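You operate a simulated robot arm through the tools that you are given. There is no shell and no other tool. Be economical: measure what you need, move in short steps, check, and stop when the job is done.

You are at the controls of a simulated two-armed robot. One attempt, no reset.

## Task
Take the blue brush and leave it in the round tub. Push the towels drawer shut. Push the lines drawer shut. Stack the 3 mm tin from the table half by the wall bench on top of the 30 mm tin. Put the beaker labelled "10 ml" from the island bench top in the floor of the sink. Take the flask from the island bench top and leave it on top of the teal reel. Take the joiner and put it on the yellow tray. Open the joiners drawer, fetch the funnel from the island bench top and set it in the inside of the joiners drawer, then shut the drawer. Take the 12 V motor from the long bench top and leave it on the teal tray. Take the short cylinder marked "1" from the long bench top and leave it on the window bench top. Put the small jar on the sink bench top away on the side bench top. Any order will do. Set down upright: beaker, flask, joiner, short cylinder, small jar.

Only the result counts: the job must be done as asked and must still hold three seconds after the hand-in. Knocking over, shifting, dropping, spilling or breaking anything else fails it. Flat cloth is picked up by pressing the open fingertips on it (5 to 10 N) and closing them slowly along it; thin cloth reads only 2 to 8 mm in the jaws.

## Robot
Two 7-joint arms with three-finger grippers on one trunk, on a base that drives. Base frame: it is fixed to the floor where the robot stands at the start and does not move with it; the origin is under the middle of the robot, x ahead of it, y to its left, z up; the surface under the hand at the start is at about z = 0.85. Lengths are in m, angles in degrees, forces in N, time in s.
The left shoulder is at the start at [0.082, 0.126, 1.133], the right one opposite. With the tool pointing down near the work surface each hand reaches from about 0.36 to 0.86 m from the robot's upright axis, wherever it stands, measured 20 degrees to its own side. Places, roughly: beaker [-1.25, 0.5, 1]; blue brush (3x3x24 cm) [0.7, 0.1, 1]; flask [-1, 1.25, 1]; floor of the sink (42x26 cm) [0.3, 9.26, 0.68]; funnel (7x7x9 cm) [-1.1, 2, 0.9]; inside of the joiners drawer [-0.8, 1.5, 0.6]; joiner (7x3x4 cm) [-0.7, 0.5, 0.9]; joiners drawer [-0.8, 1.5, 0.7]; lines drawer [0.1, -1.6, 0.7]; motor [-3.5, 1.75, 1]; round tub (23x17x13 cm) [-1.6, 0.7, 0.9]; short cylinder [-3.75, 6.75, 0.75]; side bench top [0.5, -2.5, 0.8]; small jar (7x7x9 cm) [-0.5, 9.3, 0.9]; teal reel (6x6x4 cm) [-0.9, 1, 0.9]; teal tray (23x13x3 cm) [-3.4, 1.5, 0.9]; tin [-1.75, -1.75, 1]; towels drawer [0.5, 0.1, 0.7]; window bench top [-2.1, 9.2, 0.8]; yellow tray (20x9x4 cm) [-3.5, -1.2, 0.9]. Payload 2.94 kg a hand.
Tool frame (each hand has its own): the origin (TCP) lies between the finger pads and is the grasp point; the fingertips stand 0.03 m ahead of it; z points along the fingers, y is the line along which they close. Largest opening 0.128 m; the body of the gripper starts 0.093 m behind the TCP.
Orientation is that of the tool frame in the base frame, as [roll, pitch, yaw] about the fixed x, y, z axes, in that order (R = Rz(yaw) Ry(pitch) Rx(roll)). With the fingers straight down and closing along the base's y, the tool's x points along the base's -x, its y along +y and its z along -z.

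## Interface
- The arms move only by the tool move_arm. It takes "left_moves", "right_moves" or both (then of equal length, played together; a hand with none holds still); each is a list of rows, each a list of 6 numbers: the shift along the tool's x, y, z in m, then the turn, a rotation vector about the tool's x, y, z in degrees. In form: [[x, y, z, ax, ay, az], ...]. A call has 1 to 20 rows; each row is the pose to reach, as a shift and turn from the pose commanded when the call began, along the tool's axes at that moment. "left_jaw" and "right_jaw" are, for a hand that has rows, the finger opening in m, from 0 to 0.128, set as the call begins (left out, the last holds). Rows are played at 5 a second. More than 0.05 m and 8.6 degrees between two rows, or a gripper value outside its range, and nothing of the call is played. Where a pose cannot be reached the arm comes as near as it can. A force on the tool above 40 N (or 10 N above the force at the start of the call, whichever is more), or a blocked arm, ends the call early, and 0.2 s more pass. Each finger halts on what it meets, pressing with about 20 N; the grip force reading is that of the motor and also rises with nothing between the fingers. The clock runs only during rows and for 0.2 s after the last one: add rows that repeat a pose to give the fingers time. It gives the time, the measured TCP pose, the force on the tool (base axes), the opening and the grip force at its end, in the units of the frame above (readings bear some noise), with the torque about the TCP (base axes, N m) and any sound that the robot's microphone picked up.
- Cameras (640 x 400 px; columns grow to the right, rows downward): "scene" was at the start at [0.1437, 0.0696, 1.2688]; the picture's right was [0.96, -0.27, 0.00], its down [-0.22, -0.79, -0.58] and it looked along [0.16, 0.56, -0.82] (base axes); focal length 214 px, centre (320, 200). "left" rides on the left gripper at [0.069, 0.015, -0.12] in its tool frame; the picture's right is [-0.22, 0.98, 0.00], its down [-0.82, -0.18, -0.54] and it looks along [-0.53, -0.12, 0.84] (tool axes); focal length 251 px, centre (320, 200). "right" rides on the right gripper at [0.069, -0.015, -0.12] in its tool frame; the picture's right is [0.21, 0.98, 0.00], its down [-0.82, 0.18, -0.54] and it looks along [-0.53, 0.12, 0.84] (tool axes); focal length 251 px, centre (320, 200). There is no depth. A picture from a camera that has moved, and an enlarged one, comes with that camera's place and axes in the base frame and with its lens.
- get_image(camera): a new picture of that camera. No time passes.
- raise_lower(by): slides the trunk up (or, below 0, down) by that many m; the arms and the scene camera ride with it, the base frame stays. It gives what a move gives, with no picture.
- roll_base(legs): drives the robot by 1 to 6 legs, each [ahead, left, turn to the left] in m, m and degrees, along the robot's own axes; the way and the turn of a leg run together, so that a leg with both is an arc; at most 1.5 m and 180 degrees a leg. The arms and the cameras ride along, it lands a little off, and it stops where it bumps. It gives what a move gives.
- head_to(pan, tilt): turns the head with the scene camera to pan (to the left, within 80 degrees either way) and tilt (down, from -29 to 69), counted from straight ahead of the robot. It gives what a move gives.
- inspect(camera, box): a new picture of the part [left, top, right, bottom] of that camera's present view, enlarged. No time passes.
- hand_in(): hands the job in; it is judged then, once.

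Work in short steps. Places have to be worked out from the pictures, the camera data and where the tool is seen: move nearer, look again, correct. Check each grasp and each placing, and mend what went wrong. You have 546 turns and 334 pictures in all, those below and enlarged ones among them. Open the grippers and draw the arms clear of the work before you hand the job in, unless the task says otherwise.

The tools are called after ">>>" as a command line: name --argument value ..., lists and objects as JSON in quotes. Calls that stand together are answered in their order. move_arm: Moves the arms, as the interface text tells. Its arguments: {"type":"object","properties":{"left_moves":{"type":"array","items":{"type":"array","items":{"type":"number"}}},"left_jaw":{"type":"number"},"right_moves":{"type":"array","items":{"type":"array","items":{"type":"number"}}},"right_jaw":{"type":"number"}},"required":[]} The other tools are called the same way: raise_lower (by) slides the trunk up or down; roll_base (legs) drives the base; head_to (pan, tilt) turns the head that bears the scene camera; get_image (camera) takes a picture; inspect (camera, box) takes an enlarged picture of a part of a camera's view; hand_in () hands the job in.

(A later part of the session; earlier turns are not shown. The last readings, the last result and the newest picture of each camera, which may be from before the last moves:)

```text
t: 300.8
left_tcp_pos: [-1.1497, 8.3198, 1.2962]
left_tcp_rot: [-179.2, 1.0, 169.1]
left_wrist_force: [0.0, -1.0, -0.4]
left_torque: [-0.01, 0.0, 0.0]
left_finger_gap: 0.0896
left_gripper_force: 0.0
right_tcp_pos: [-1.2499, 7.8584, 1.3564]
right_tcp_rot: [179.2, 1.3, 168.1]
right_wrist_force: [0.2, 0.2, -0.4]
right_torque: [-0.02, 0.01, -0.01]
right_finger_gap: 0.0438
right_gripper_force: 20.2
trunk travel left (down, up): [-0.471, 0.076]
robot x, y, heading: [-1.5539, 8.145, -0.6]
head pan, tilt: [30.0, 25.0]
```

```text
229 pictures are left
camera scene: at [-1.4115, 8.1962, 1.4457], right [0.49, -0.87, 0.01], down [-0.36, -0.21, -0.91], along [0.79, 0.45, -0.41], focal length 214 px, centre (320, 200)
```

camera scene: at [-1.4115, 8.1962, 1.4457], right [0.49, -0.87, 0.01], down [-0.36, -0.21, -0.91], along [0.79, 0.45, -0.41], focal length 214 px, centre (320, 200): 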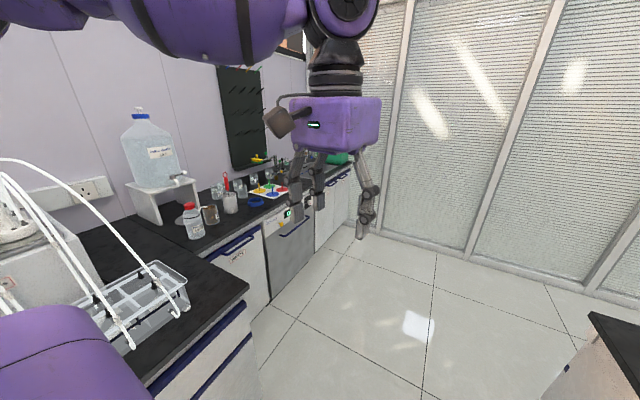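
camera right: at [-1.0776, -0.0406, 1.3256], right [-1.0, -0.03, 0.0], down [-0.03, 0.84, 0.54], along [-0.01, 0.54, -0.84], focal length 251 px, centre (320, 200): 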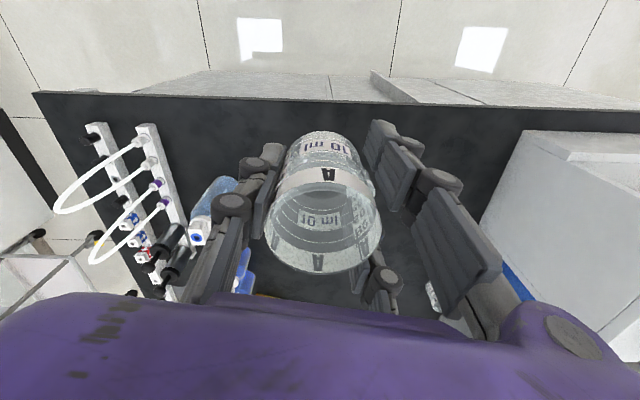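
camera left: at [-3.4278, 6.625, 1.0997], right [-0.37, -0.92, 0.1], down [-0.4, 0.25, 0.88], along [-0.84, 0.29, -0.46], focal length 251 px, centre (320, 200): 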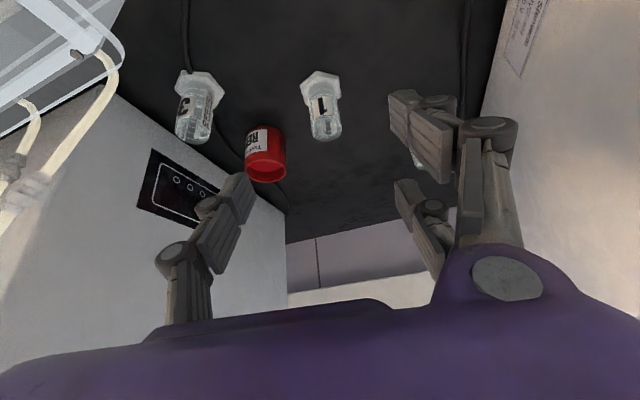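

The base was blocked. I look to both sides to see what it touches.

>>> head_to --pan -75 --tilt 35

>>> get_image --camera "scene"

>>> head_to --pan 80 --tilt 40

>>> get_image --camera "scene"

```text
t: 302.6
left_tcp_pos: [-1.1495, 8.3205, 1.297]
left_tcp_rot: [-179.1, 1.0, 169.1]
left_wrist_force: [-0.8, -0.6, 0.2]
left_torque: [0.0, 0.02, -0.01]
left_finger_gap: 0.0898
left_gripper_force: 0.1
right_tcp_pos: [-1.2482, 7.8576, 1.3563]
right_tcp_rot: [179.2, 1.2, 168.1]
right_wrist_force: [0.4, 0.3, -1.0]
right_torque: [-0.01, -0.03, -0.02]
right_finger_gap: 0.0439
right_gripper_force: 20.5
trunk travel left (down, up): [-0.471, 0.076]
robot x, y, heading: [-1.5483, 8.1427, -0.5]
head pan, tilt: [-75.0, 35.0]
```

```text
228 pictures are left
camera scene: at [-1.469, 8.0656, 1.4299], right [-0.97, -0.25, -0.01], down [-0.13, 0.55, -0.82], along [0.21, -0.8, -0.57], focal length 214 px, centre (320, 200)
```

scene: 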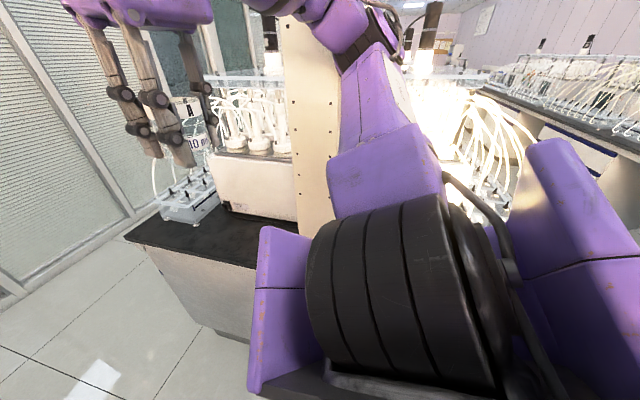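

```text
t: 305.0
left_tcp_pos: [-1.1506, 8.3202, 1.2957]
left_tcp_rot: [-179.1, 1.0, 169.2]
left_wrist_force: [0.5, 0.1, 0.0]
left_torque: [-0.01, -0.04, 0.0]
left_finger_gap: 0.0901
left_gripper_force: 0.1
right_tcp_pos: [-1.2496, 7.8582, 1.3562]
right_tcp_rot: [179.2, 1.3, 168.1]
right_wrist_force: [0.5, 0.6, -0.7]
right_torque: [0.02, 0.0, -0.03]
right_finger_gap: 0.0439
right_gripper_force: 19.9
trunk travel left (down, up): [-0.471, 0.076]
robot x, y, heading: [-1.5488, 8.1469, -0.2]
head pan, tilt: [80.0, 40.0]
```

```text
227 pictures are left
camera scene: at [-1.4758, 8.2345, 1.4214], right [0.98, -0.18, 0.01], down [-0.11, -0.64, -0.76], along [0.15, 0.75, -0.65], focal length 214 px, centre (320, 200)
```

scene: 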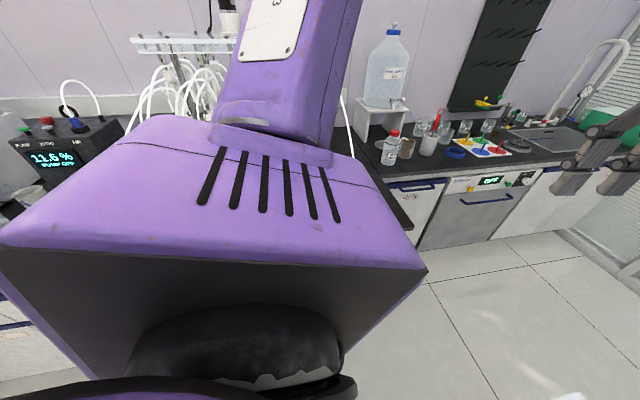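

The elbows nearly span the lane (a post on the island's south side, racks on the north). I back up 0.2 m and turn to face north, so the elbows point along the lane.

>>> roll_base --legs '[[-0.2, 0, 0], [0, 0, 90]]'

>>> head_to --pan -40 --tilt 30

>>> get_image --camera "scene"

```text
t: 310.4
left_tcp_pos: [-1.9181, 8.5639, 1.2912]
left_tcp_rot: [-179.4, 0.0, -101.1]
left_wrist_force: [-1.4, 0.9, 1.0]
left_torque: [0.0, -0.05, -0.01]
left_finger_gap: 0.0903
left_gripper_force: 0.0
right_tcp_pos: [-1.458, 8.4648, 1.3512]
right_tcp_rot: [179.1, 0.3, -102.1]
right_wrist_force: [-0.2, 0.6, -0.2]
right_torque: [-0.01, -0.02, 0.02]
right_finger_gap: 0.044
right_gripper_force: 20.0
trunk travel left (down, up): [-0.471, 0.076]
robot x, y, heading: [-1.751, 8.1434, 89.5]
head pan, tilt: [80.0, 40.0]
```

```text
t: 312.4
left_tcp_pos: [-1.9191, 8.565, 1.2908]
left_tcp_rot: [-179.4, 0.1, -101.2]
left_wrist_force: [-0.9, 0.0, 0.2]
left_torque: [-0.03, 0.0, 0.02]
left_finger_gap: 0.0899
left_gripper_force: 0.1
right_tcp_pos: [-1.4578, 8.4635, 1.3506]
right_tcp_rot: [179.1, 0.4, -102.1]
right_wrist_force: [0.0, 0.6, -0.2]
right_torque: [0.01, 0.02, 0.02]
right_finger_gap: 0.044
right_gripper_force: 20.3
trunk travel left (down, up): [-0.471, 0.076]
robot x, y, heading: [-1.7538, 8.1419, 89.5]
head pan, tilt: [-40.0, 30.0]
```

```text
226 pictures are left
camera scene: at [-1.6923, 8.292, 1.436], right [0.76, -0.65, 0.0], down [-0.33, -0.38, -0.87], along [0.56, 0.66, -0.5], focal length 214 px, centre (320, 200)
```

scene: 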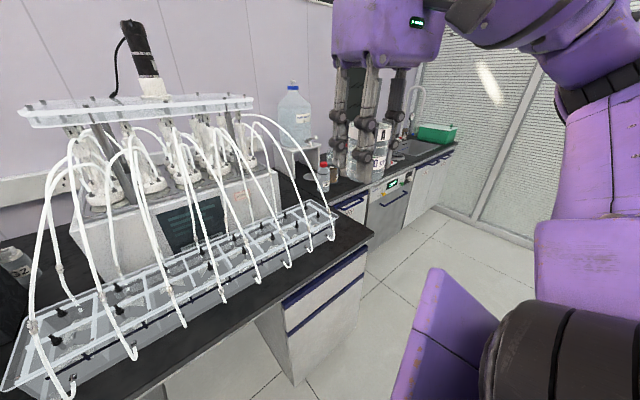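

Clear to strafe east; I go 1.9 m to face the sink.

>>> roll_base --legs '[[0, -1.0, 0.5], [0, -0.9, 0]]'

>>> head_to --pan 0 --tilt 40

>>> get_image --camera "scene"

```text
t: 329.4
left_tcp_pos: [-0.0103, 8.5505, 1.2921]
left_tcp_rot: [-179.4, 0.0, -101.1]
left_wrist_force: [0.3, 0.1, -0.1]
left_torque: [-0.01, -0.02, -0.01]
left_finger_gap: 0.0901
left_gripper_force: 0.0
right_tcp_pos: [0.4511, 8.4513, 1.3505]
right_tcp_rot: [179.1, 0.3, -102.2]
right_wrist_force: [-0.8, -0.1, -1.5]
right_torque: [0.03, 0.01, 0.0]
right_finger_gap: 0.0436
right_gripper_force: 20.3
trunk travel left (down, up): [-0.471, 0.076]
robot x, y, heading: [0.1602, 8.1315, 89.4]
head pan, tilt: [-40.0, 30.0]
```

```text
t: 330.5
left_tcp_pos: [-0.0105, 8.5509, 1.2916]
left_tcp_rot: [-179.2, 0.2, -101.1]
left_wrist_force: [0.8, 0.7, 0.1]
left_torque: [0.0, 0.0, 0.02]
left_finger_gap: 0.0901
left_gripper_force: 0.1
right_tcp_pos: [0.4508, 8.4515, 1.3521]
right_tcp_rot: [179.0, 0.4, -102.1]
right_wrist_force: [-0.2, 0.0, -0.9]
right_torque: [0.04, 0.03, 0.01]
right_finger_gap: 0.0435
right_gripper_force: 19.3
trunk travel left (down, up): [-0.471, 0.076]
robot x, y, heading: [0.1593, 8.1352, 89.7]
head pan, tilt: [0.0, 40.0]
```

```text
225 pictures are left
camera scene: at [0.1592, 8.2964, 1.4207], right [1.0, -0.01, 0.0], down [-0.01, -0.64, -0.77], along [0.01, 0.77, -0.64], focal length 214 px, centre (320, 200)
```

scene: 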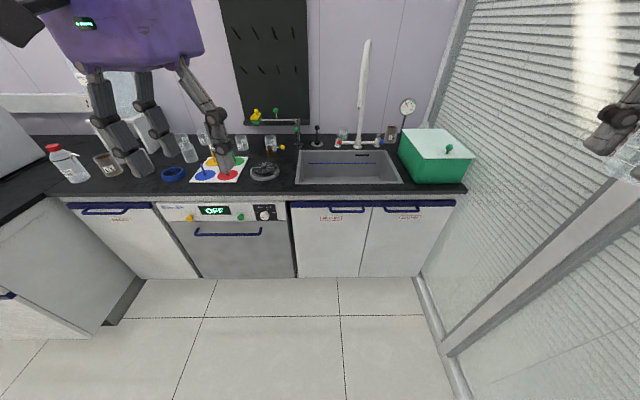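

Sink spans about x 0.05–0.53, y 9.09–9.42, with a tall gooseneck near x≈0.35. I drive up to the bench, planning to set the beaker at the left part of the sink.

>>> roll_base --legs '[[0, 0.12, 0], [0.45, 0, 0]]'

>>> head_to --pan -15 --tilt 50

>>> get_image --camera "scene"

>>> get_image --camera "right"

```text
t: 334.5
left_tcp_pos: [-0.1271, 9.0004, 1.2903]
left_tcp_rot: [-179.3, 0.1, -101.0]
left_wrist_force: [0.1, -0.3, 0.4]
left_torque: [0.01, -0.01, 0.0]
left_finger_gap: 0.0901
left_gripper_force: 0.1
right_tcp_pos: [0.3337, 8.9015, 1.3521]
right_tcp_rot: [179.1, 0.3, -102.0]
right_wrist_force: [0.1, -0.6, -0.1]
right_torque: [0.01, -0.01, 0.01]
right_finger_gap: 0.0431
right_gripper_force: 19.8
trunk travel left (down, up): [-0.471, 0.076]
robot x, y, heading: [0.043, 8.5833, 89.5]
head pan, tilt: [0.0, 40.0]
```

```text
t: 335.3
left_tcp_pos: [-0.1261, 9.0027, 1.2913]
left_tcp_rot: [-179.3, 0.1, -100.9]
left_wrist_force: [0.0, 0.6, 0.1]
left_torque: [-0.01, 0.0, 0.03]
left_finger_gap: 0.09
left_gripper_force: 0.1
right_tcp_pos: [0.3349, 8.9028, 1.3497]
right_tcp_rot: [179.1, 0.3, -102.1]
right_wrist_force: [-0.2, -1.2, -0.9]
right_torque: [-0.02, -0.03, -0.03]
right_finger_gap: 0.0432
right_gripper_force: 20.2
trunk travel left (down, up): [-0.471, 0.076]
robot x, y, heading: [0.0417, 8.5841, 89.4]
head pan, tilt: [-15.0, 50.0]
```

```text
224 pictures are left
camera scene: at [0.0625, 8.7361, 1.4065], right [0.96, -0.27, 0.0], down [-0.2, -0.74, -0.64], along [0.17, 0.62, -0.77], focal length 214 px, centre (320, 200)
```

scene: 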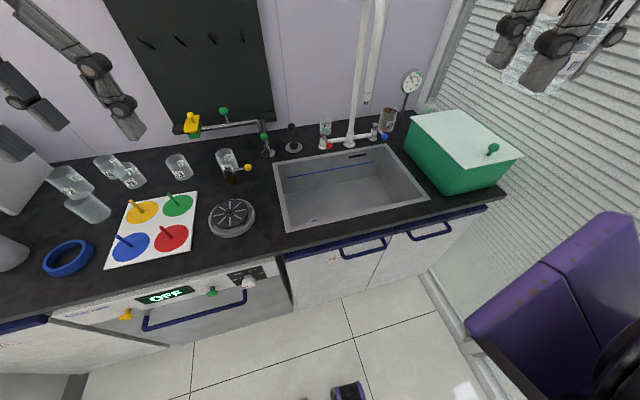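

```text
223 pictures are left
camera right: at [0.3374, 8.8315, 1.4697], right [-1.0, -0.01, 0.01], down [0.0, 0.84, 0.55], along [-0.02, 0.55, -0.84], focal length 251 px, centre (320, 200)
```

right: 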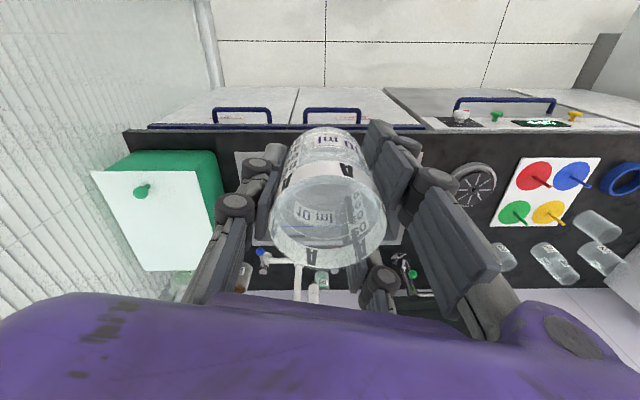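

Sink corners computed: x 0.067–0.54, y 9.10–9.40; spout near x≈0.35. I move the beaker slowly over the left part of the sink.

>>> move_arm --right_moves '[[-0.01, 0.008, 0.005, 0, 0, 0], [-0.028, 0.023, 0.02, 0, 0, 0], [-0.046, 0.039, 0.035, 0, 0, 0], [-0.065, 0.054, 0.05, 0, 0, 0], [-0.083, 0.07, 0.065, 0, 0, 0], [-0.101, 0.085, 0.08, 0, 0, 0], [-0.12, 0.101, 0.095, 0, 0, 0], [-0.138, 0.116, 0.11, 0, 0, 0], [-0.156, 0.132, 0.125, 0, 0, 0], [-0.175, 0.147, 0.14, 0, 0, 0], [-0.193, 0.163, 0.155, 0, 0, 0], [-0.211, 0.178, 0.17, 0, 0, 0], [-0.23, 0.194, 0.185, 0, 0, 0], [-0.248, 0.209, 0.2, 0, 0, 0], [-0.266, 0.225, 0.215, 0, 0, 0], [-0.275, 0.232, 0.225, 0, 0, 0], [-0.275, 0.232, 0.23, 0, 0, 0]]'

>>> get_image --camera "scene"

>>> get_image --camera "right"

```text
t: 338.9
left_tcp_pos: [-0.1269, 9.0019, 1.2918]
left_tcp_rot: [-179.4, 0.1, -100.9]
left_wrist_force: [-0.7, 1.0, 0.2]
left_torque: [0.03, 0.01, 0.03]
left_finger_gap: 0.09
left_gripper_force: 0.1
right_tcp_pos: [0.1619, 9.2215, 1.1263]
right_tcp_rot: [179.1, 0.4, -101.9]
right_wrist_force: [-0.8, 0.6, -0.5]
right_torque: [-0.02, -0.01, 0.01]
right_finger_gap: 0.0433
right_gripper_force: 19.8
trunk travel left (down, up): [-0.471, 0.076]
robot x, y, heading: [0.0422, 8.5856, 89.6]
head pan, tilt: [-15.0, 50.0]
```

```text
222 pictures are left
camera scene: at [0.0627, 8.7356, 1.4065], right [0.96, -0.27, 0.0], down [-0.2, -0.74, -0.64], along [0.17, 0.62, -0.77], focal length 214 px, centre (320, 200)
```

scene: 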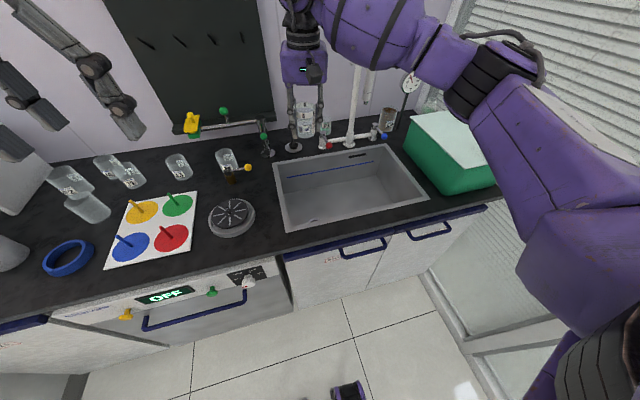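

```text
221 pictures are left
camera right: at [0.1646, 9.1502, 1.2452], right [-1.0, -0.01, 0.01], down [0.0, 0.84, 0.55], along [-0.02, 0.55, -0.84], focal length 251 px, centre (320, 200)
```

right: 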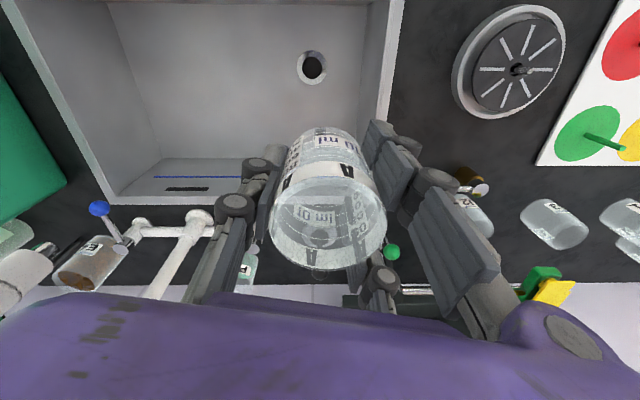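

The drain is at about (0.17, 9.20), so I shift to x≈0.245 to set the beaker clear of it and of the wall, then lower the trunk.

>>> move_arm --right_moves '[[-0.002, -0.015, 0, 0, 0, 0], [-0.005, -0.035, 0, 0, 0, 0], [-0.008, -0.055, 0, 0, 0, 0], [-0.01, -0.072, 0, 0, 0, 0], [-0.011, -0.083, 0, 0, 0, 0], [-0.011, -0.083, 0, 0, 0, 0]]'

>>> raise_lower --by -0.2

>>> get_image --camera "right"

>>> get_image --camera "scene"

```text
t: 340.3
left_tcp_pos: [-0.1275, 9.0011, 1.2912]
left_tcp_rot: [-179.3, 0.1, -101.0]
left_wrist_force: [1.1, -0.1, 0.5]
left_torque: [0.03, -0.03, -0.04]
left_finger_gap: 0.0899
left_gripper_force: 0.0
right_tcp_pos: [0.2441, 9.2159, 1.1263]
right_tcp_rot: [179.2, 0.4, -101.9]
right_wrist_force: [0.2, -0.2, 0.1]
right_torque: [-0.01, -0.02, -0.02]
right_finger_gap: 0.0434
right_gripper_force: 20.1
trunk travel left (down, up): [-0.471, 0.076]
robot x, y, heading: [0.0411, 8.5825, 89.3]
head pan, tilt: [-15.0, 50.0]
```

```text
t: 342.5
left_tcp_pos: [-0.1271, 9.0006, 1.0916]
left_tcp_rot: [-179.3, 0.2, -100.9]
left_wrist_force: [0.6, -0.8, -0.9]
left_torque: [0.03, 0.02, -0.04]
left_finger_gap: 0.09
left_gripper_force: 0.0
right_tcp_pos: [0.2443, 9.2156, 0.926]
right_tcp_rot: [179.1, 0.6, -102.0]
right_wrist_force: [0.1, 0.0, -0.2]
right_torque: [0.0, 0.0, -0.03]
right_finger_gap: 0.0429
right_gripper_force: 19.9
trunk travel left (down, up): [-0.271, 0.276]
robot x, y, heading: [0.0454, 8.5852, 89.6]
head pan, tilt: [-15.0, 50.0]
```

```text
220 pictures are left
camera right: at [0.2478, 9.1437, 1.0447], right [-1.0, -0.01, 0.01], down [0.0, 0.84, 0.55], along [-0.02, 0.55, -0.84], focal length 251 px, centre (320, 200)
```

right: 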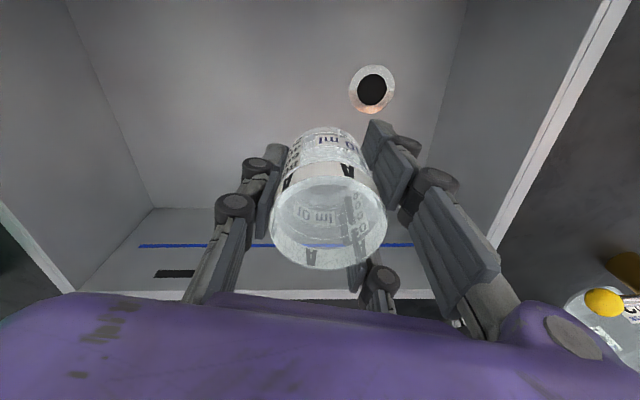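

```text
219 pictures are left
camera scene: at [0.0631, 8.8002, 1.1974], right [0.96, -0.27, 0.0], down [-0.2, -0.74, -0.64], along [0.17, 0.62, -0.77], focal length 214 px, centre (320, 200)
```

scene: 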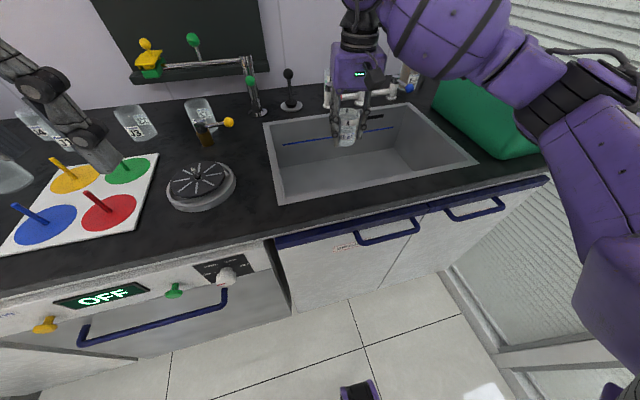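

Drain confirmed left of the beaker. I lower the beaker slowly into the sink.

>>> move_arm --right_moves '[[0, 0, 0.02, 0, 0, 0], [0, 0, 0.04, 0, 0, 0], [0, 0, 0.06, 0, 0, 0], [0, 0, 0.08, 0, 0, 0], [0, 0, 0.1, 0, 0, 0], [0, 0, 0.12, 0, 0, 0], [0, 0, 0.14, 0, 0, 0], [0, 0, 0.16, 0, 0, 0], [0, 0, 0.175, 0, 0, 0], [0, 0, 0.185, 0, 0, 0], [0, 0, 0.185, 0, 0, 0]]'

>>> get_image --camera "right"

```text
t: 344.9
left_tcp_pos: [-0.1271, 9.0015, 1.091]
left_tcp_rot: [-179.3, 0.2, -101.0]
left_wrist_force: [-0.5, 0.4, 1.0]
left_torque: [0.05, 0.01, 0.0]
left_finger_gap: 0.0899
left_gripper_force: 0.1
right_tcp_pos: [0.2418, 9.217, 0.7403]
right_tcp_rot: [179.1, 0.3, -102.0]
right_wrist_force: [0.2, -0.4, -0.2]
right_torque: [0.0, 0.01, -0.01]
right_finger_gap: 0.0431
right_gripper_force: 20.2
trunk travel left (down, up): [-0.271, 0.276]
robot x, y, heading: [0.0404, 8.5811, 89.4]
head pan, tilt: [-15.0, 50.0]
```

```text
218 pictures are left
camera right: at [0.2453, 9.1455, 0.8582], right [-1.0, -0.01, 0.01], down [0.0, 0.84, 0.55], along [-0.02, 0.55, -0.84], focal length 251 px, centre (320, 200)
```

right: 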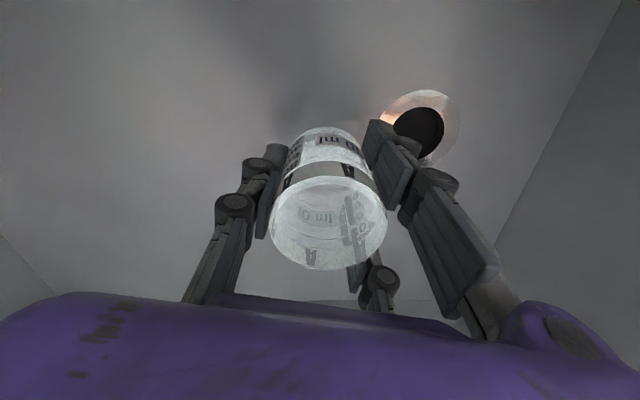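

Floor at about z 0.677. I lower in fine steps to contact.

>>> move_arm --right_moves '[[0, 0, 0.006, 0, 0, 0], [0, 0, 0.012, 0, 0, 0], [0, 0, 0.017, 0, 0, 0], [0, 0, 0.021, 0, 0, 0], [0, 0, 0.024, 0, 0, 0], [0, 0, 0.026, 0, 0, 0]]'

```text
t: 346.3
left_tcp_pos: [-0.1265, 9.0004, 1.0917]
left_tcp_rot: [-179.4, 0.2, -101.0]
left_wrist_force: [-0.1, -0.5, 0.0]
left_torque: [-0.02, -0.02, -0.02]
left_finger_gap: 0.0898
left_gripper_force: 0.0
right_tcp_pos: [0.2416, 9.2172, 0.715]
right_tcp_rot: [179.0, 0.7, -102.0]
right_wrist_force: [1.9, -0.7, 16.7]
right_torque: [-0.11, -0.16, 0.12]
right_finger_gap: 0.0431
right_gripper_force: 20.0
trunk travel left (down, up): [-0.271, 0.276]
robot x, y, heading: [0.0404, 8.5843, 89.4]
head pan, tilt: [-15.0, 50.0]
```

Contact (16.7 N). I ease up 2 mm, open, and rise straight.

>>> move_arm --right_moves '[[0, 0, -0.003, 0, 0, 0], [0, 0, -0.003, 0, 0, 0], [0, 0, -0.003, 0, 0, 0]]' --right_jaw 0.09

>>> get_image --camera "right"

>>> move_arm --right_moves '[[0, 0, -0.03, 0, 0, 0], [0, 0, -0.07, 0, 0, 0], [0, 0, -0.11, 0, 0, 0], [0, 0, -0.15, 0, 0, 0], [0, 0, -0.19, 0, 0, 0], [0, 0, -0.23, 0, 0, 0], [0, 0, -0.25, 0, 0, 0]]'

>>> get_image --camera "right"

```text
t: 347.1
left_tcp_pos: [-0.1268, 9.0021, 1.0918]
left_tcp_rot: [-179.3, 0.1, -101.0]
left_wrist_force: [0.3, 0.4, 0.8]
left_torque: [-0.06, 0.01, -0.01]
left_finger_gap: 0.0897
left_gripper_force: 0.1
right_tcp_pos: [0.2434, 9.2167, 0.7169]
right_tcp_rot: [179.1, 0.5, -102.0]
right_wrist_force: [-1.2, -0.6, 0.0]
right_torque: [0.0, 0.02, 0.01]
right_finger_gap: 0.09
right_gripper_force: 0.0
trunk travel left (down, up): [-0.271, 0.276]
robot x, y, heading: [0.0421, 8.5803, 89.6]
head pan, tilt: [-15.0, 50.0]
```

```text
217 pictures are left
camera right: at [0.2447, 9.1459, 0.836], right [-1.0, -0.01, 0.01], down [0.0, 0.84, 0.55], along [-0.02, 0.55, -0.84], focal length 251 px, centre (320, 200)
```

right: 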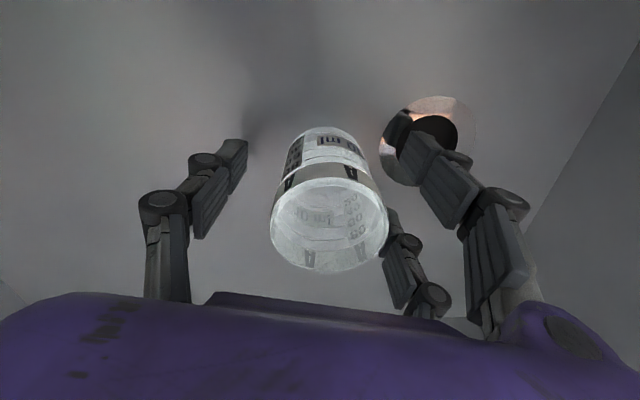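

```text
t: 348.7
left_tcp_pos: [-0.1274, 9.0024, 1.091]
left_tcp_rot: [-179.4, 0.1, -101.0]
left_wrist_force: [-0.5, -0.9, -0.2]
left_torque: [0.0, 0.01, -0.02]
left_finger_gap: 0.0897
left_gripper_force: 0.1
right_tcp_pos: [0.245, 9.2151, 0.9674]
right_tcp_rot: [179.1, 0.4, -102.0]
right_wrist_force: [-0.5, 0.4, 0.2]
right_torque: [0.0, 0.0, 0.03]
right_finger_gap: 0.0902
right_gripper_force: 0.0
trunk travel left (down, up): [-0.271, 0.276]
robot x, y, heading: [0.0386, 8.5851, 89.5]
head pan, tilt: [-15.0, 50.0]
```

```text
216 pictures are left
camera right: at [0.2478, 9.1441, 1.0868], right [-1.0, -0.01, 0.01], down [0.0, 0.84, 0.55], along [-0.02, 0.55, -0.84], focal length 251 px, centre (320, 200)
```

right: 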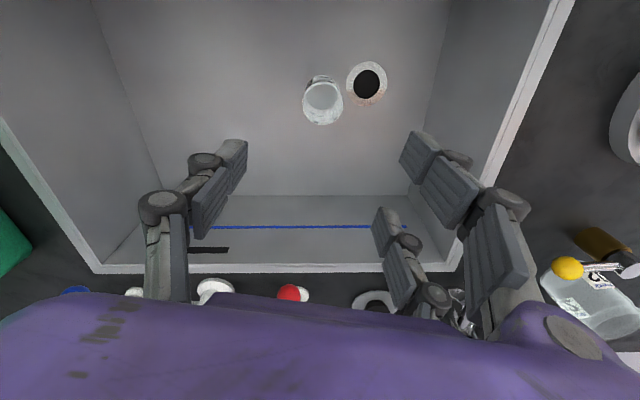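

The beaker stands upright in the sink. I raise the trunk, retract the right hand, and look left for the small jar.

>>> raise_lower --by 0.2

>>> move_arm --right_moves '[[0.04, -0.01, -0.02, 0, 0, 0], [0.08, -0.02, -0.04, 0, 0, 0], [0.12, -0.03, -0.06, 0, 0, 0], [0.16, -0.04, -0.08, 0, 0, 0], [0.2, -0.05, -0.1, 0, 0, 0], [0.24, -0.06, -0.12, 0, 0, 0], [0.26, -0.07, -0.13, 0, 0, 0]]'

>>> head_to --pan 35 --tilt 40

>>> get_image --camera "scene"

```text
t: 350.8
left_tcp_pos: [-0.1276, 9.0022, 1.2905]
left_tcp_rot: [-179.3, 0.0, -101.0]
left_wrist_force: [0.1, -0.2, -0.3]
left_torque: [-0.02, 0.02, -0.02]
left_finger_gap: 0.0901
left_gripper_force: 0.0
right_tcp_pos: [0.2461, 9.2162, 1.1654]
right_tcp_rot: [179.2, 0.3, -102.1]
right_wrist_force: [-0.5, 0.4, 0.1]
right_torque: [0.02, -0.01, -0.01]
right_finger_gap: 0.0898
right_gripper_force: 0.1
trunk travel left (down, up): [-0.471, 0.076]
robot x, y, heading: [0.0412, 8.5826, 89.4]
head pan, tilt: [-15.0, 50.0]
```

```text
t: 352.4
left_tcp_pos: [-0.1279, 9.0005, 1.2909]
left_tcp_rot: [-179.4, 0.1, -101.1]
left_wrist_force: [-0.1, 0.1, 0.1]
left_torque: [0.01, 0.0, 0.03]
left_finger_gap: 0.0901
left_gripper_force: 0.1
right_tcp_pos: [0.2619, 8.943, 1.2934]
right_tcp_rot: [179.1, 0.4, -102.0]
right_wrist_force: [-1.2, -0.4, 0.0]
right_torque: [0.02, 0.02, 0.0]
right_finger_gap: 0.09
right_gripper_force: 0.1
trunk travel left (down, up): [-0.471, 0.076]
robot x, y, heading: [0.0434, 8.5835, 89.6]
head pan, tilt: [-15.0, 50.0]
```

```text
t: 353.6
left_tcp_pos: [-0.127, 9.0005, 1.2912]
left_tcp_rot: [-179.2, 0.1, -101.0]
left_wrist_force: [0.2, 0.1, -0.1]
left_torque: [0.01, -0.04, 0.01]
left_finger_gap: 0.0902
left_gripper_force: 0.1
right_tcp_pos: [0.2603, 8.9452, 1.2928]
right_tcp_rot: [179.0, 0.4, -101.9]
right_wrist_force: [0.8, 0.4, 0.0]
right_torque: [-0.02, 0.01, -0.02]
right_finger_gap: 0.09
right_gripper_force: 0.1
trunk travel left (down, up): [-0.471, 0.076]
robot x, y, heading: [0.0409, 8.5847, 89.4]
head pan, tilt: [35.0, 40.0]
```

```text
215 pictures are left
camera scene: at [-0.0061, 8.7315, 1.4206], right [0.82, 0.57, 0.0], down [0.36, -0.53, -0.77], along [-0.43, 0.63, -0.64], focal length 214 px, centre (320, 200)
```

scene: 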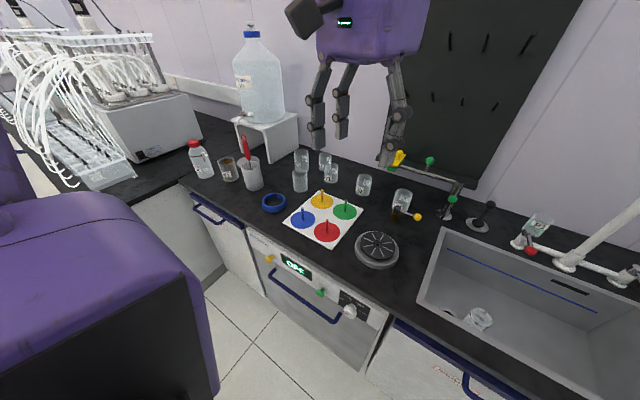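

>>> inspect --camera "scene" --box '[180, 130, 300, 220]'

>>> inspect --camera "scene" --box '[280, 140, 420, 220]'

```text
4.44 times, centred on (240, 175) of scene
camera zoom: at [-0.0061, 8.7315, 1.4206], right [0.82, 0.57, 0.0], down [0.36, -0.53, -0.77], along [-0.43, 0.63, -0.64], focal length 953 px, centre (676, 311)
```

zoom: 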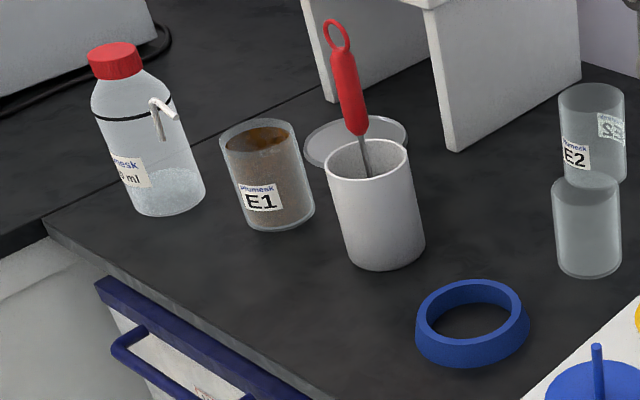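

```text
4.57 times, centred on (350, 180) of scene
camera zoom: at [-0.0061, 8.7315, 1.4206], right [0.82, 0.57, 0.0], down [0.36, -0.53, -0.77], along [-0.43, 0.63, -0.64], focal length 980 px, centre (183, 291)
```

zoom: 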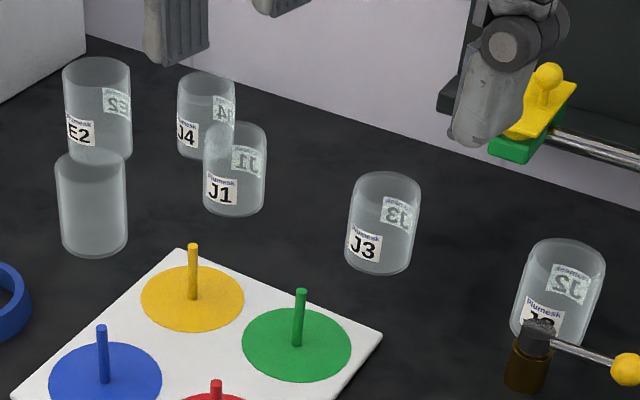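

The unlabelled small jar is at about (-0.50, 9.30), as hinted. First the cylinder with the right hand: I tuck the left hand, then drive back to the racks.

>>> move_arm --left_moves '[[0.01, 0.02, -0.025, 0, 0, 0], [0.02, 0.04, -0.05, 0, 0, 0], [0.03, 0.06, -0.075, 0, 0, 0], [0.04, 0.08, -0.1, 0, 0, 0], [0.04, 0.08, -0.1, 0, 0, 0]]'

>>> roll_base --legs '[[-0.45, 0, 0], [0, 1.3, 0], [0, 1.2, 0], [0, 0, 90]]'

```text
t: 354.8
left_tcp_pos: [-0.2143, 8.9771, 1.3894]
left_tcp_rot: [-179.4, 0.1, -101.0]
left_wrist_force: [-0.2, -0.3, 0.0]
left_torque: [0.02, 0.01, 0.01]
left_finger_gap: 0.0898
left_gripper_force: 0.1
right_tcp_pos: [0.2606, 8.9459, 1.2934]
right_tcp_rot: [179.2, 0.4, -102.0]
right_wrist_force: [-0.2, 0.4, -0.2]
right_torque: [0.01, 0.0, -0.01]
right_finger_gap: 0.0898
right_gripper_force: 0.1
trunk travel left (down, up): [-0.471, 0.076]
robot x, y, heading: [0.0436, 8.5832, 89.4]
head pan, tilt: [35.0, 40.0]
```

```text
t: 383.0
left_tcp_pos: [-2.8596, 7.9454, 1.3908]
left_tcp_rot: [-179.3, 0.2, -11.5]
left_wrist_force: [-0.3, -0.2, -1.0]
left_torque: [-0.02, 0.03, 0.0]
left_finger_gap: 0.09
left_gripper_force: 0.0
right_tcp_pos: [-2.8235, 8.4208, 1.2939]
right_tcp_rot: [179.1, 0.5, -12.4]
right_wrist_force: [0.4, -0.6, 0.2]
right_torque: [-0.04, -0.01, 0.0]
right_finger_gap: 0.0901
right_gripper_force: 0.1
trunk travel left (down, up): [-0.471, 0.076]
robot x, y, heading: [-2.4614, 8.197, 179.1]
head pan, tilt: [35.0, 40.0]
```

Now I strafe south to line the right arm up with the corridor (robot y≈6.56).

>>> roll_base --legs '[[0, 1.0, 0.9], [0, 0.63, 0]]'

>>> head_to --pan 0 --tilt 35

>>> get_image --camera "scene"

```text
t: 397.7
left_tcp_pos: [-2.8584, 6.3026, 1.3911]
left_tcp_rot: [-179.3, 0.1, -10.3]
left_wrist_force: [0.5, 0.3, -0.2]
left_torque: [0.02, 0.0, 0.0]
left_finger_gap: 0.09
left_gripper_force: 0.0
right_tcp_pos: [-2.8314, 6.777, 1.2927]
right_tcp_rot: [179.0, 0.4, -11.4]
right_wrist_force: [-0.2, -0.2, 0.1]
right_torque: [0.01, 0.01, 0.01]
right_finger_gap: 0.0899
right_gripper_force: 0.1
trunk travel left (down, up): [-0.471, 0.076]
robot x, y, heading: [-2.4672, 6.5608, -179.7]
head pan, tilt: [35.0, 40.0]
```

```text
t: 398.7
left_tcp_pos: [-2.8581, 6.3027, 1.39]
left_tcp_rot: [-179.3, 0.1, -10.4]
left_wrist_force: [1.1, -0.3, 0.1]
left_torque: [-0.01, 0.03, 0.01]
left_finger_gap: 0.0899
left_gripper_force: 0.1
right_tcp_pos: [-2.832, 6.7767, 1.2944]
right_tcp_rot: [179.1, 0.3, -11.4]
right_wrist_force: [1.2, 0.1, -0.4]
right_torque: [-0.02, -0.01, 0.0]
right_finger_gap: 0.0901
right_gripper_force: 0.0
trunk travel left (down, up): [-0.471, 0.076]
robot x, y, heading: [-2.4673, 6.5624, -180.0]
head pan, tilt: [0.0, 35.0]
```

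```text
212 pictures are left
camera scene: at [-2.6334, 6.5614, 1.4282], right [0.0, 1.0, 0.0], down [0.57, 0.0, -0.82], along [-0.82, 0.0, -0.57], focal length 214 px, centre (320, 200)
```

scene: 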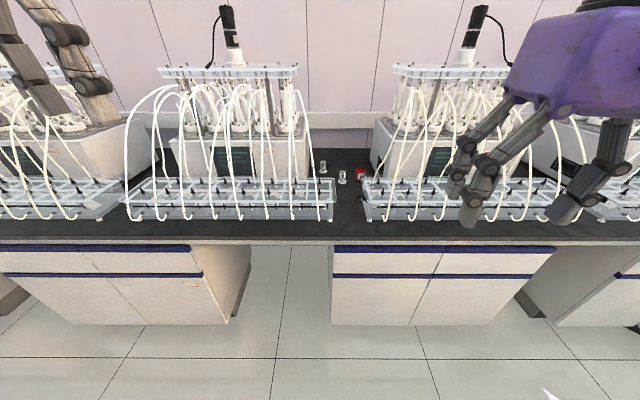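

Aligned. In open space I pre-pose the right hand: tilted 36° forward at y=6.675, to test reach before driving in.

>>> move_arm --right_moves '[[-0.033, 0.024, 0.025, 0, -6, 0], [-0.065, 0.047, 0.05, 0, -12, 0], [-0.098, 0.071, 0.08, 0, -18, 0], [-0.13, 0.095, 0.11, 0, -24, 0], [-0.163, 0.118, 0.14, 0, -30, 0], [-0.196, 0.142, 0.17, 0, -36, 0], [-0.196, 0.142, 0.17, 0, -36, 0]]' --right_jaw 0.09

>>> raise_lower --by -0.05

>>> get_image --camera "scene"

```text
refused: row 3 steps farther than a row can; nothing moved
```

```text
t: 399.6
left_tcp_pos: [-2.8569, 6.303, 1.3407]
left_tcp_rot: [-179.5, 0.1, -10.4]
left_wrist_force: [0.0, 0.7, 0.3]
left_torque: [0.01, 0.0, 0.0]
left_finger_gap: 0.0902
left_gripper_force: 0.0
right_tcp_pos: [-2.8311, 6.7772, 1.2431]
right_tcp_rot: [179.1, 0.3, -11.4]
right_wrist_force: [-0.1, -0.5, -0.3]
right_torque: [-0.02, 0.02, -0.02]
right_finger_gap: 0.0899
right_gripper_force: 0.0
trunk travel left (down, up): [-0.421, 0.126]
robot x, y, heading: [-2.4661, 6.5626, -179.7]
head pan, tilt: [0.0, 35.0]
```

```text
211 pictures are left
camera scene: at [-2.6579, 6.5615, 1.3703], right [0.0, 1.0, 0.0], down [0.57, 0.0, -0.82], along [-0.82, 0.0, -0.57], focal length 214 px, centre (320, 200)
```

scene: 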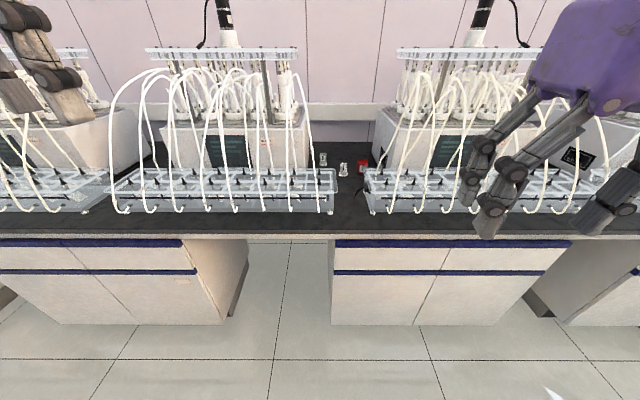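

I repeat with finer steps.

>>> move_arm --right_moves '[[-0.025, 0.018, 0.015, 0, -4.5, 0], [-0.049, 0.036, 0.03, 0, -9, 0], [-0.074, 0.053, 0.045, 0, -13.5, 0], [-0.098, 0.071, 0.06, 0, -18, 0], [-0.123, 0.089, 0.075, 0, -22.5, 0], [-0.147, 0.107, 0.09, 0, -27, 0], [-0.172, 0.124, 0.105, 0, -31.5, 0], [-0.196, 0.142, 0.12, 0, -36, 0], [-0.196, 0.142, 0.12, 0, -36, 0]]' --right_jaw 0.09

>>> get_image --camera "scene"

```text
t: 401.6
left_tcp_pos: [-2.857, 6.3044, 1.3406]
left_tcp_rot: [-179.3, 0.1, -10.3]
left_wrist_force: [-0.5, -0.3, 0.3]
left_torque: [0.02, -0.01, -0.02]
left_finger_gap: 0.0902
left_gripper_force: 0.1
right_tcp_pos: [-3.0518, 6.6744, 1.1287]
right_tcp_rot: [178.9, 36.5, -12.0]
right_wrist_force: [0.4, 0.2, -0.5]
right_torque: [-0.01, 0.02, 0.03]
right_finger_gap: 0.09
right_gripper_force: 0.1
trunk travel left (down, up): [-0.421, 0.126]
robot x, y, heading: [-2.4654, 6.5624, -179.8]
head pan, tilt: [0.0, 35.0]
```

```text
210 pictures are left
camera scene: at [-2.6579, 6.5617, 1.3703], right [0.0, 1.0, 0.0], down [0.57, 0.0, -0.82], along [-0.82, 0.0, -0.57], focal length 214 px, centre (320, 200)
```

scene: 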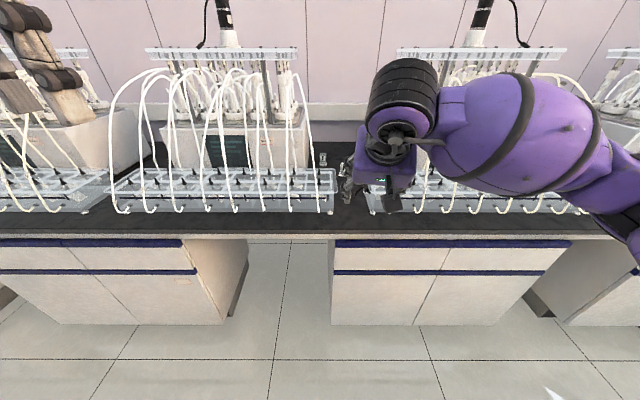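

The forearm bulges north at this reach. I extend the arm to see whether it straightens enough at longer reach.

>>> move_arm --right_moves '[[-0.03, 0.008, 0.022, 0, 0, 0], [-0.06, 0.016, 0.045, 0, 0, 0], [-0.09, 0.024, 0.067, 0, 0, 0], [-0.12, 0.032, 0.089, 0, 0, 0], [-0.15, 0.04, 0.111, 0, 0, 0], [-0.181, 0.048, 0.134, 0, 0, 0], [-0.181, 0.048, 0.134, 0, 0, 0]]'

>>> get_image --camera "scene"

```text
t: 403.2
left_tcp_pos: [-2.8573, 6.3028, 1.3412]
left_tcp_rot: [-179.3, 0.2, -10.3]
left_wrist_force: [0.5, 0.9, 0.4]
left_torque: [0.01, 0.05, 0.02]
left_finger_gap: 0.0898
left_gripper_force: 0.2
right_tcp_pos: [-3.2802, 6.6726, 1.1279]
right_tcp_rot: [178.9, 36.4, -12.0]
right_wrist_force: [0.1, 0.4, 0.3]
right_torque: [-0.02, 0.03, 0.01]
right_finger_gap: 0.0901
right_gripper_force: 0.1
trunk travel left (down, up): [-0.421, 0.126]
robot x, y, heading: [-2.4685, 6.5611, -180.0]
head pan, tilt: [0.0, 35.0]
```

```text
209 pictures are left
camera scene: at [-2.6577, 6.5619, 1.3703], right [0.0, 1.0, 0.0], down [0.57, 0.0, -0.82], along [-0.82, 0.0, -0.57], focal length 214 px, centre (320, 200)
```

scene: 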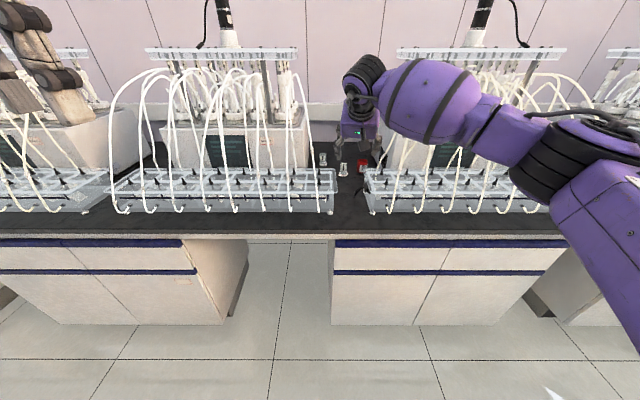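

The elbow would hit the right rack's hoses from here. Better: come in diagonally from the south-east (heading 155°, robot ≈(-2.92, 6.23)), which puts the elbow in front of the corridor. First I retract the right hand, and lift the left hand aside.

>>> move_arm --right_moves '[[0.02, -0.0083, -0.0387, 0, 0, 0], [0.04, -0.0167, -0.077, 0, 0, 0], [0.06, -0.025, -0.116, 0, 0, 0], [0.08, -0.033, -0.155, 0, 0, 0], [0.1, -0.042, -0.193, 0, 0, 0], [0.12, -0.05, -0.232, 0, 0, 0], [0.14, -0.058, -0.271, 0, 0, 0], [0.16, -0.067, -0.309, 0, 0, 0], [0.181, -0.075, -0.348, 0, 0, 0], [0.181, -0.075, -0.348, 0, 0, 0]]' --left_moves '[[0.027, 0.022, -0.016, 0, 0, 0], [0.054, 0.044, -0.032, 0, 0, 0], [0.08, 0.065, -0.047, 0, 0, 0], [0.107, 0.087, -0.063, 0, 0, 0], [0.134, 0.109, -0.079, 0, 0, 0], [0.16, 0.13, -0.095, 0, 0, 0], [0.187, 0.152, -0.11, 0, 0, 0], [0.187, 0.152, -0.11, 0, 0, 0], [0.187, 0.152, -0.11, 0, 0, 0], [0.187, 0.152, -0.11, 0, 0, 0]]'

```text
t: 405.4
left_tcp_pos: [-2.7623, 6.1273, 1.3878]
left_tcp_rot: [-179.3, 0.0, -10.4]
left_wrist_force: [0.1, 0.8, 0.2]
left_torque: [-0.02, -0.02, 0.01]
left_finger_gap: 0.0901
left_gripper_force: 0.2
left hand out of reach, approached as far as the arm can: row 5, 6, 7, 8, 9, 10
right_tcp_pos: [-2.9236, 6.6808, 1.2968]
right_tcp_rot: [179.0, 36.3, -12.0]
right_wrist_force: [-0.7, 0.5, -0.7]
right_torque: [-0.01, 0.02, 0.0]
right_finger_gap: 0.0904
right_gripper_force: 0.1
trunk travel left (down, up): [-0.421, 0.126]
robot x, y, heading: [-2.4635, 6.5632, -179.7]
head pan, tilt: [0.0, 35.0]
```

The left hand would still be near the hoses there; I move it further back beside the robot.

>>> move_arm --left_moves '[[0.04, 0, 0, 0, 0, 0], [0.08, 0, 0, 0, 0, 0], [0.12, 0, 0, 0, 0, 0], [0.16, 0.0, 0, 0, 0, 0], [0.2, 0.0, 0, 0, 0, 0], [0.24, 0.0, 0, 0, 0, 0], [0.24, 0.0, 0, 0, 0, 0]]'

```text
t: 407.0
left_tcp_pos: [-2.7069, 6.116, 1.3212]
left_tcp_rot: [-179.5, 0.1, -10.4]
left_wrist_force: [-1.0, 0.4, 0.2]
left_torque: [0.02, 0.01, 0.02]
left_finger_gap: 0.0898
left_gripper_force: 0.2
left hand out of reach, approached as far as the arm can: row 1, 2, 3, 4, 5, 6, 7
right_tcp_pos: [-2.9221, 6.6799, 1.2974]
right_tcp_rot: [178.9, 36.4, -12.1]
right_wrist_force: [-0.4, 0.5, -0.2]
right_torque: [-0.02, 0.02, 0.0]
right_finger_gap: 0.0901
right_gripper_force: 0.0
trunk travel left (down, up): [-0.421, 0.126]
robot x, y, heading: [-2.4663, 6.5622, -179.9]
head pan, tilt: [0.0, 35.0]
```

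Equivalent arm geometry without turning: heading 180 with the robot at (-2.86, 6.25) keeps the left hand clear. I first move the right hand outward so it arrives in front of the corridor.

>>> move_arm --right_moves '[[0.002, -0.04, -0.005, 0, 0, 0], [0.004, -0.08, -0.01, 0, 0, 0], [0.006, -0.12, -0.015, 0, 0, 0], [0.008, -0.16, -0.02, 0, 0, 0], [0.01, -0.2, -0.025, 0, 0, 0], [0.01, -0.24, -0.03, 0, 0, 0], [0.01, -0.24, -0.03, 0, 0, 0]]'

```text
t: 408.6
left_tcp_pos: [-2.7086, 6.1149, 1.3202]
left_tcp_rot: [-179.3, 0.0, -10.4]
left_wrist_force: [-0.3, -0.2, 0.0]
left_torque: [0.01, -0.05, 0.02]
left_finger_gap: 0.0899
left_gripper_force: 0.1
right_tcp_pos: [-2.8525, 6.9086, 1.3135]
right_tcp_rot: [178.9, 36.3, -11.9]
right_wrist_force: [-0.4, 0.0, -0.7]
right_torque: [0.02, -0.02, -0.02]
right_finger_gap: 0.0902
right_gripper_force: 0.0
trunk travel left (down, up): [-0.421, 0.126]
robot x, y, heading: [-2.468, 6.565, -179.7]
head pan, tilt: [0.0, 35.0]
```

Now I drive south 0.31 m, then ahead 0.3 m (checking before the last bit).

>>> roll_base --legs '[[0, 0.31, 0], [0.3, 0, 0]]'

>>> get_image --camera "scene"

>>> get_image --camera "right"

```text
t: 413.6
left_tcp_pos: [-3.0075, 5.8063, 1.3218]
left_tcp_rot: [-179.4, 0.0, -10.4]
left_wrist_force: [0.9, -0.3, 0.3]
left_torque: [0.01, 0.01, 0.02]
left_finger_gap: 0.0899
left_gripper_force: 0.0
right_tcp_pos: [-3.15, 6.5969, 1.3135]
right_tcp_rot: [179.0, 36.4, -11.9]
right_wrist_force: [-0.1, 0.2, -0.1]
right_torque: [-0.01, 0.0, 0.04]
right_finger_gap: 0.09
right_gripper_force: 0.1
trunk travel left (down, up): [-0.421, 0.126]
robot x, y, heading: [-2.7695, 6.2511, -179.9]
head pan, tilt: [0.0, 35.0]
```

```text
208 pictures are left
camera scene: at [-2.958, 6.2506, 1.3703], right [0.0, 1.0, 0.0], down [0.57, 0.0, -0.82], along [-0.82, 0.0, -0.57], focal length 214 px, centre (320, 200)
```

scene: 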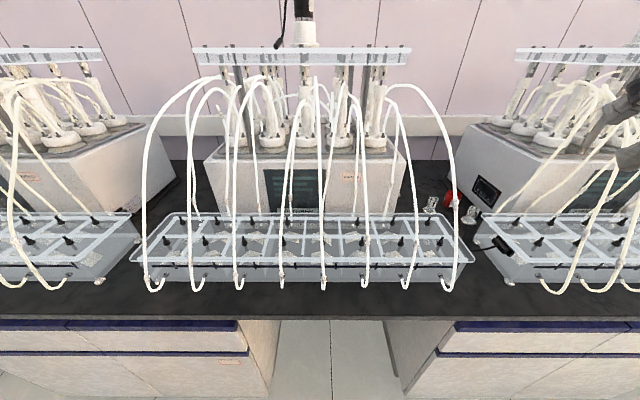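

```text
207 pictures are left
camera right: at [-3.0216, 6.589, 1.3686], right [-0.02, -0.99, -0.11], down [-0.37, -0.1, 0.93], along [-0.93, 0.06, -0.36], focal length 251 px, centre (320, 200)
```

right: 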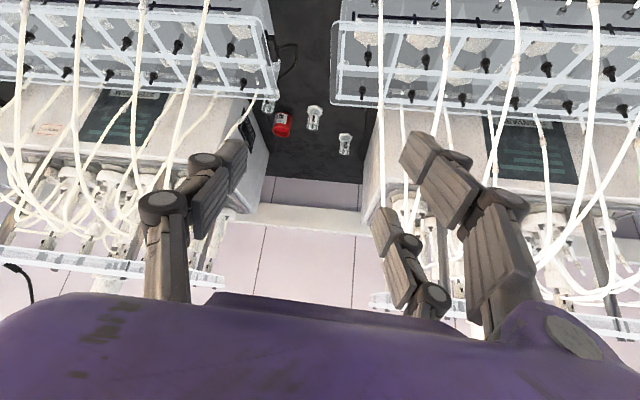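

Corridor between edge hoses is about y 6.55–6.81 at mid height. I shift right 0.08 and ahead 0.1 so the hand is centred on it at y≈6.675.

>>> roll_base --legs '[[0, -0.08, 0], [0.1, 0, 0]]'

>>> get_image --camera "right"

```text
t: 415.7
left_tcp_pos: [-3.106, 5.8832, 1.322]
left_tcp_rot: [-179.4, 0.2, -10.4]
left_wrist_force: [-0.3, 0.0, 0.1]
left_torque: [0.02, -0.01, 0.06]
left_finger_gap: 0.0902
left_gripper_force: 0.2
right_tcp_pos: [-3.2496, 6.6775, 1.3138]
right_tcp_rot: [178.8, 36.4, -12.1]
right_wrist_force: [0.4, 0.6, 0.9]
right_torque: [0.0, -0.02, 0.01]
right_finger_gap: 0.0901
right_gripper_force: 0.0
trunk travel left (down, up): [-0.421, 0.126]
robot x, y, heading: [-2.8631, 6.3263, -179.9]
head pan, tilt: [0.0, 35.0]
```

```text
206 pictures are left
camera right: at [-3.1201, 6.6686, 1.3687], right [-0.02, -0.99, -0.11], down [-0.37, -0.1, 0.93], along [-0.93, 0.06, -0.36], focal length 251 px, centre (320, 200)
```

right: 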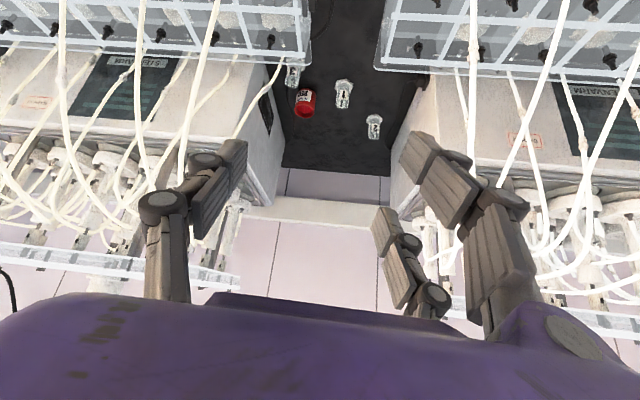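

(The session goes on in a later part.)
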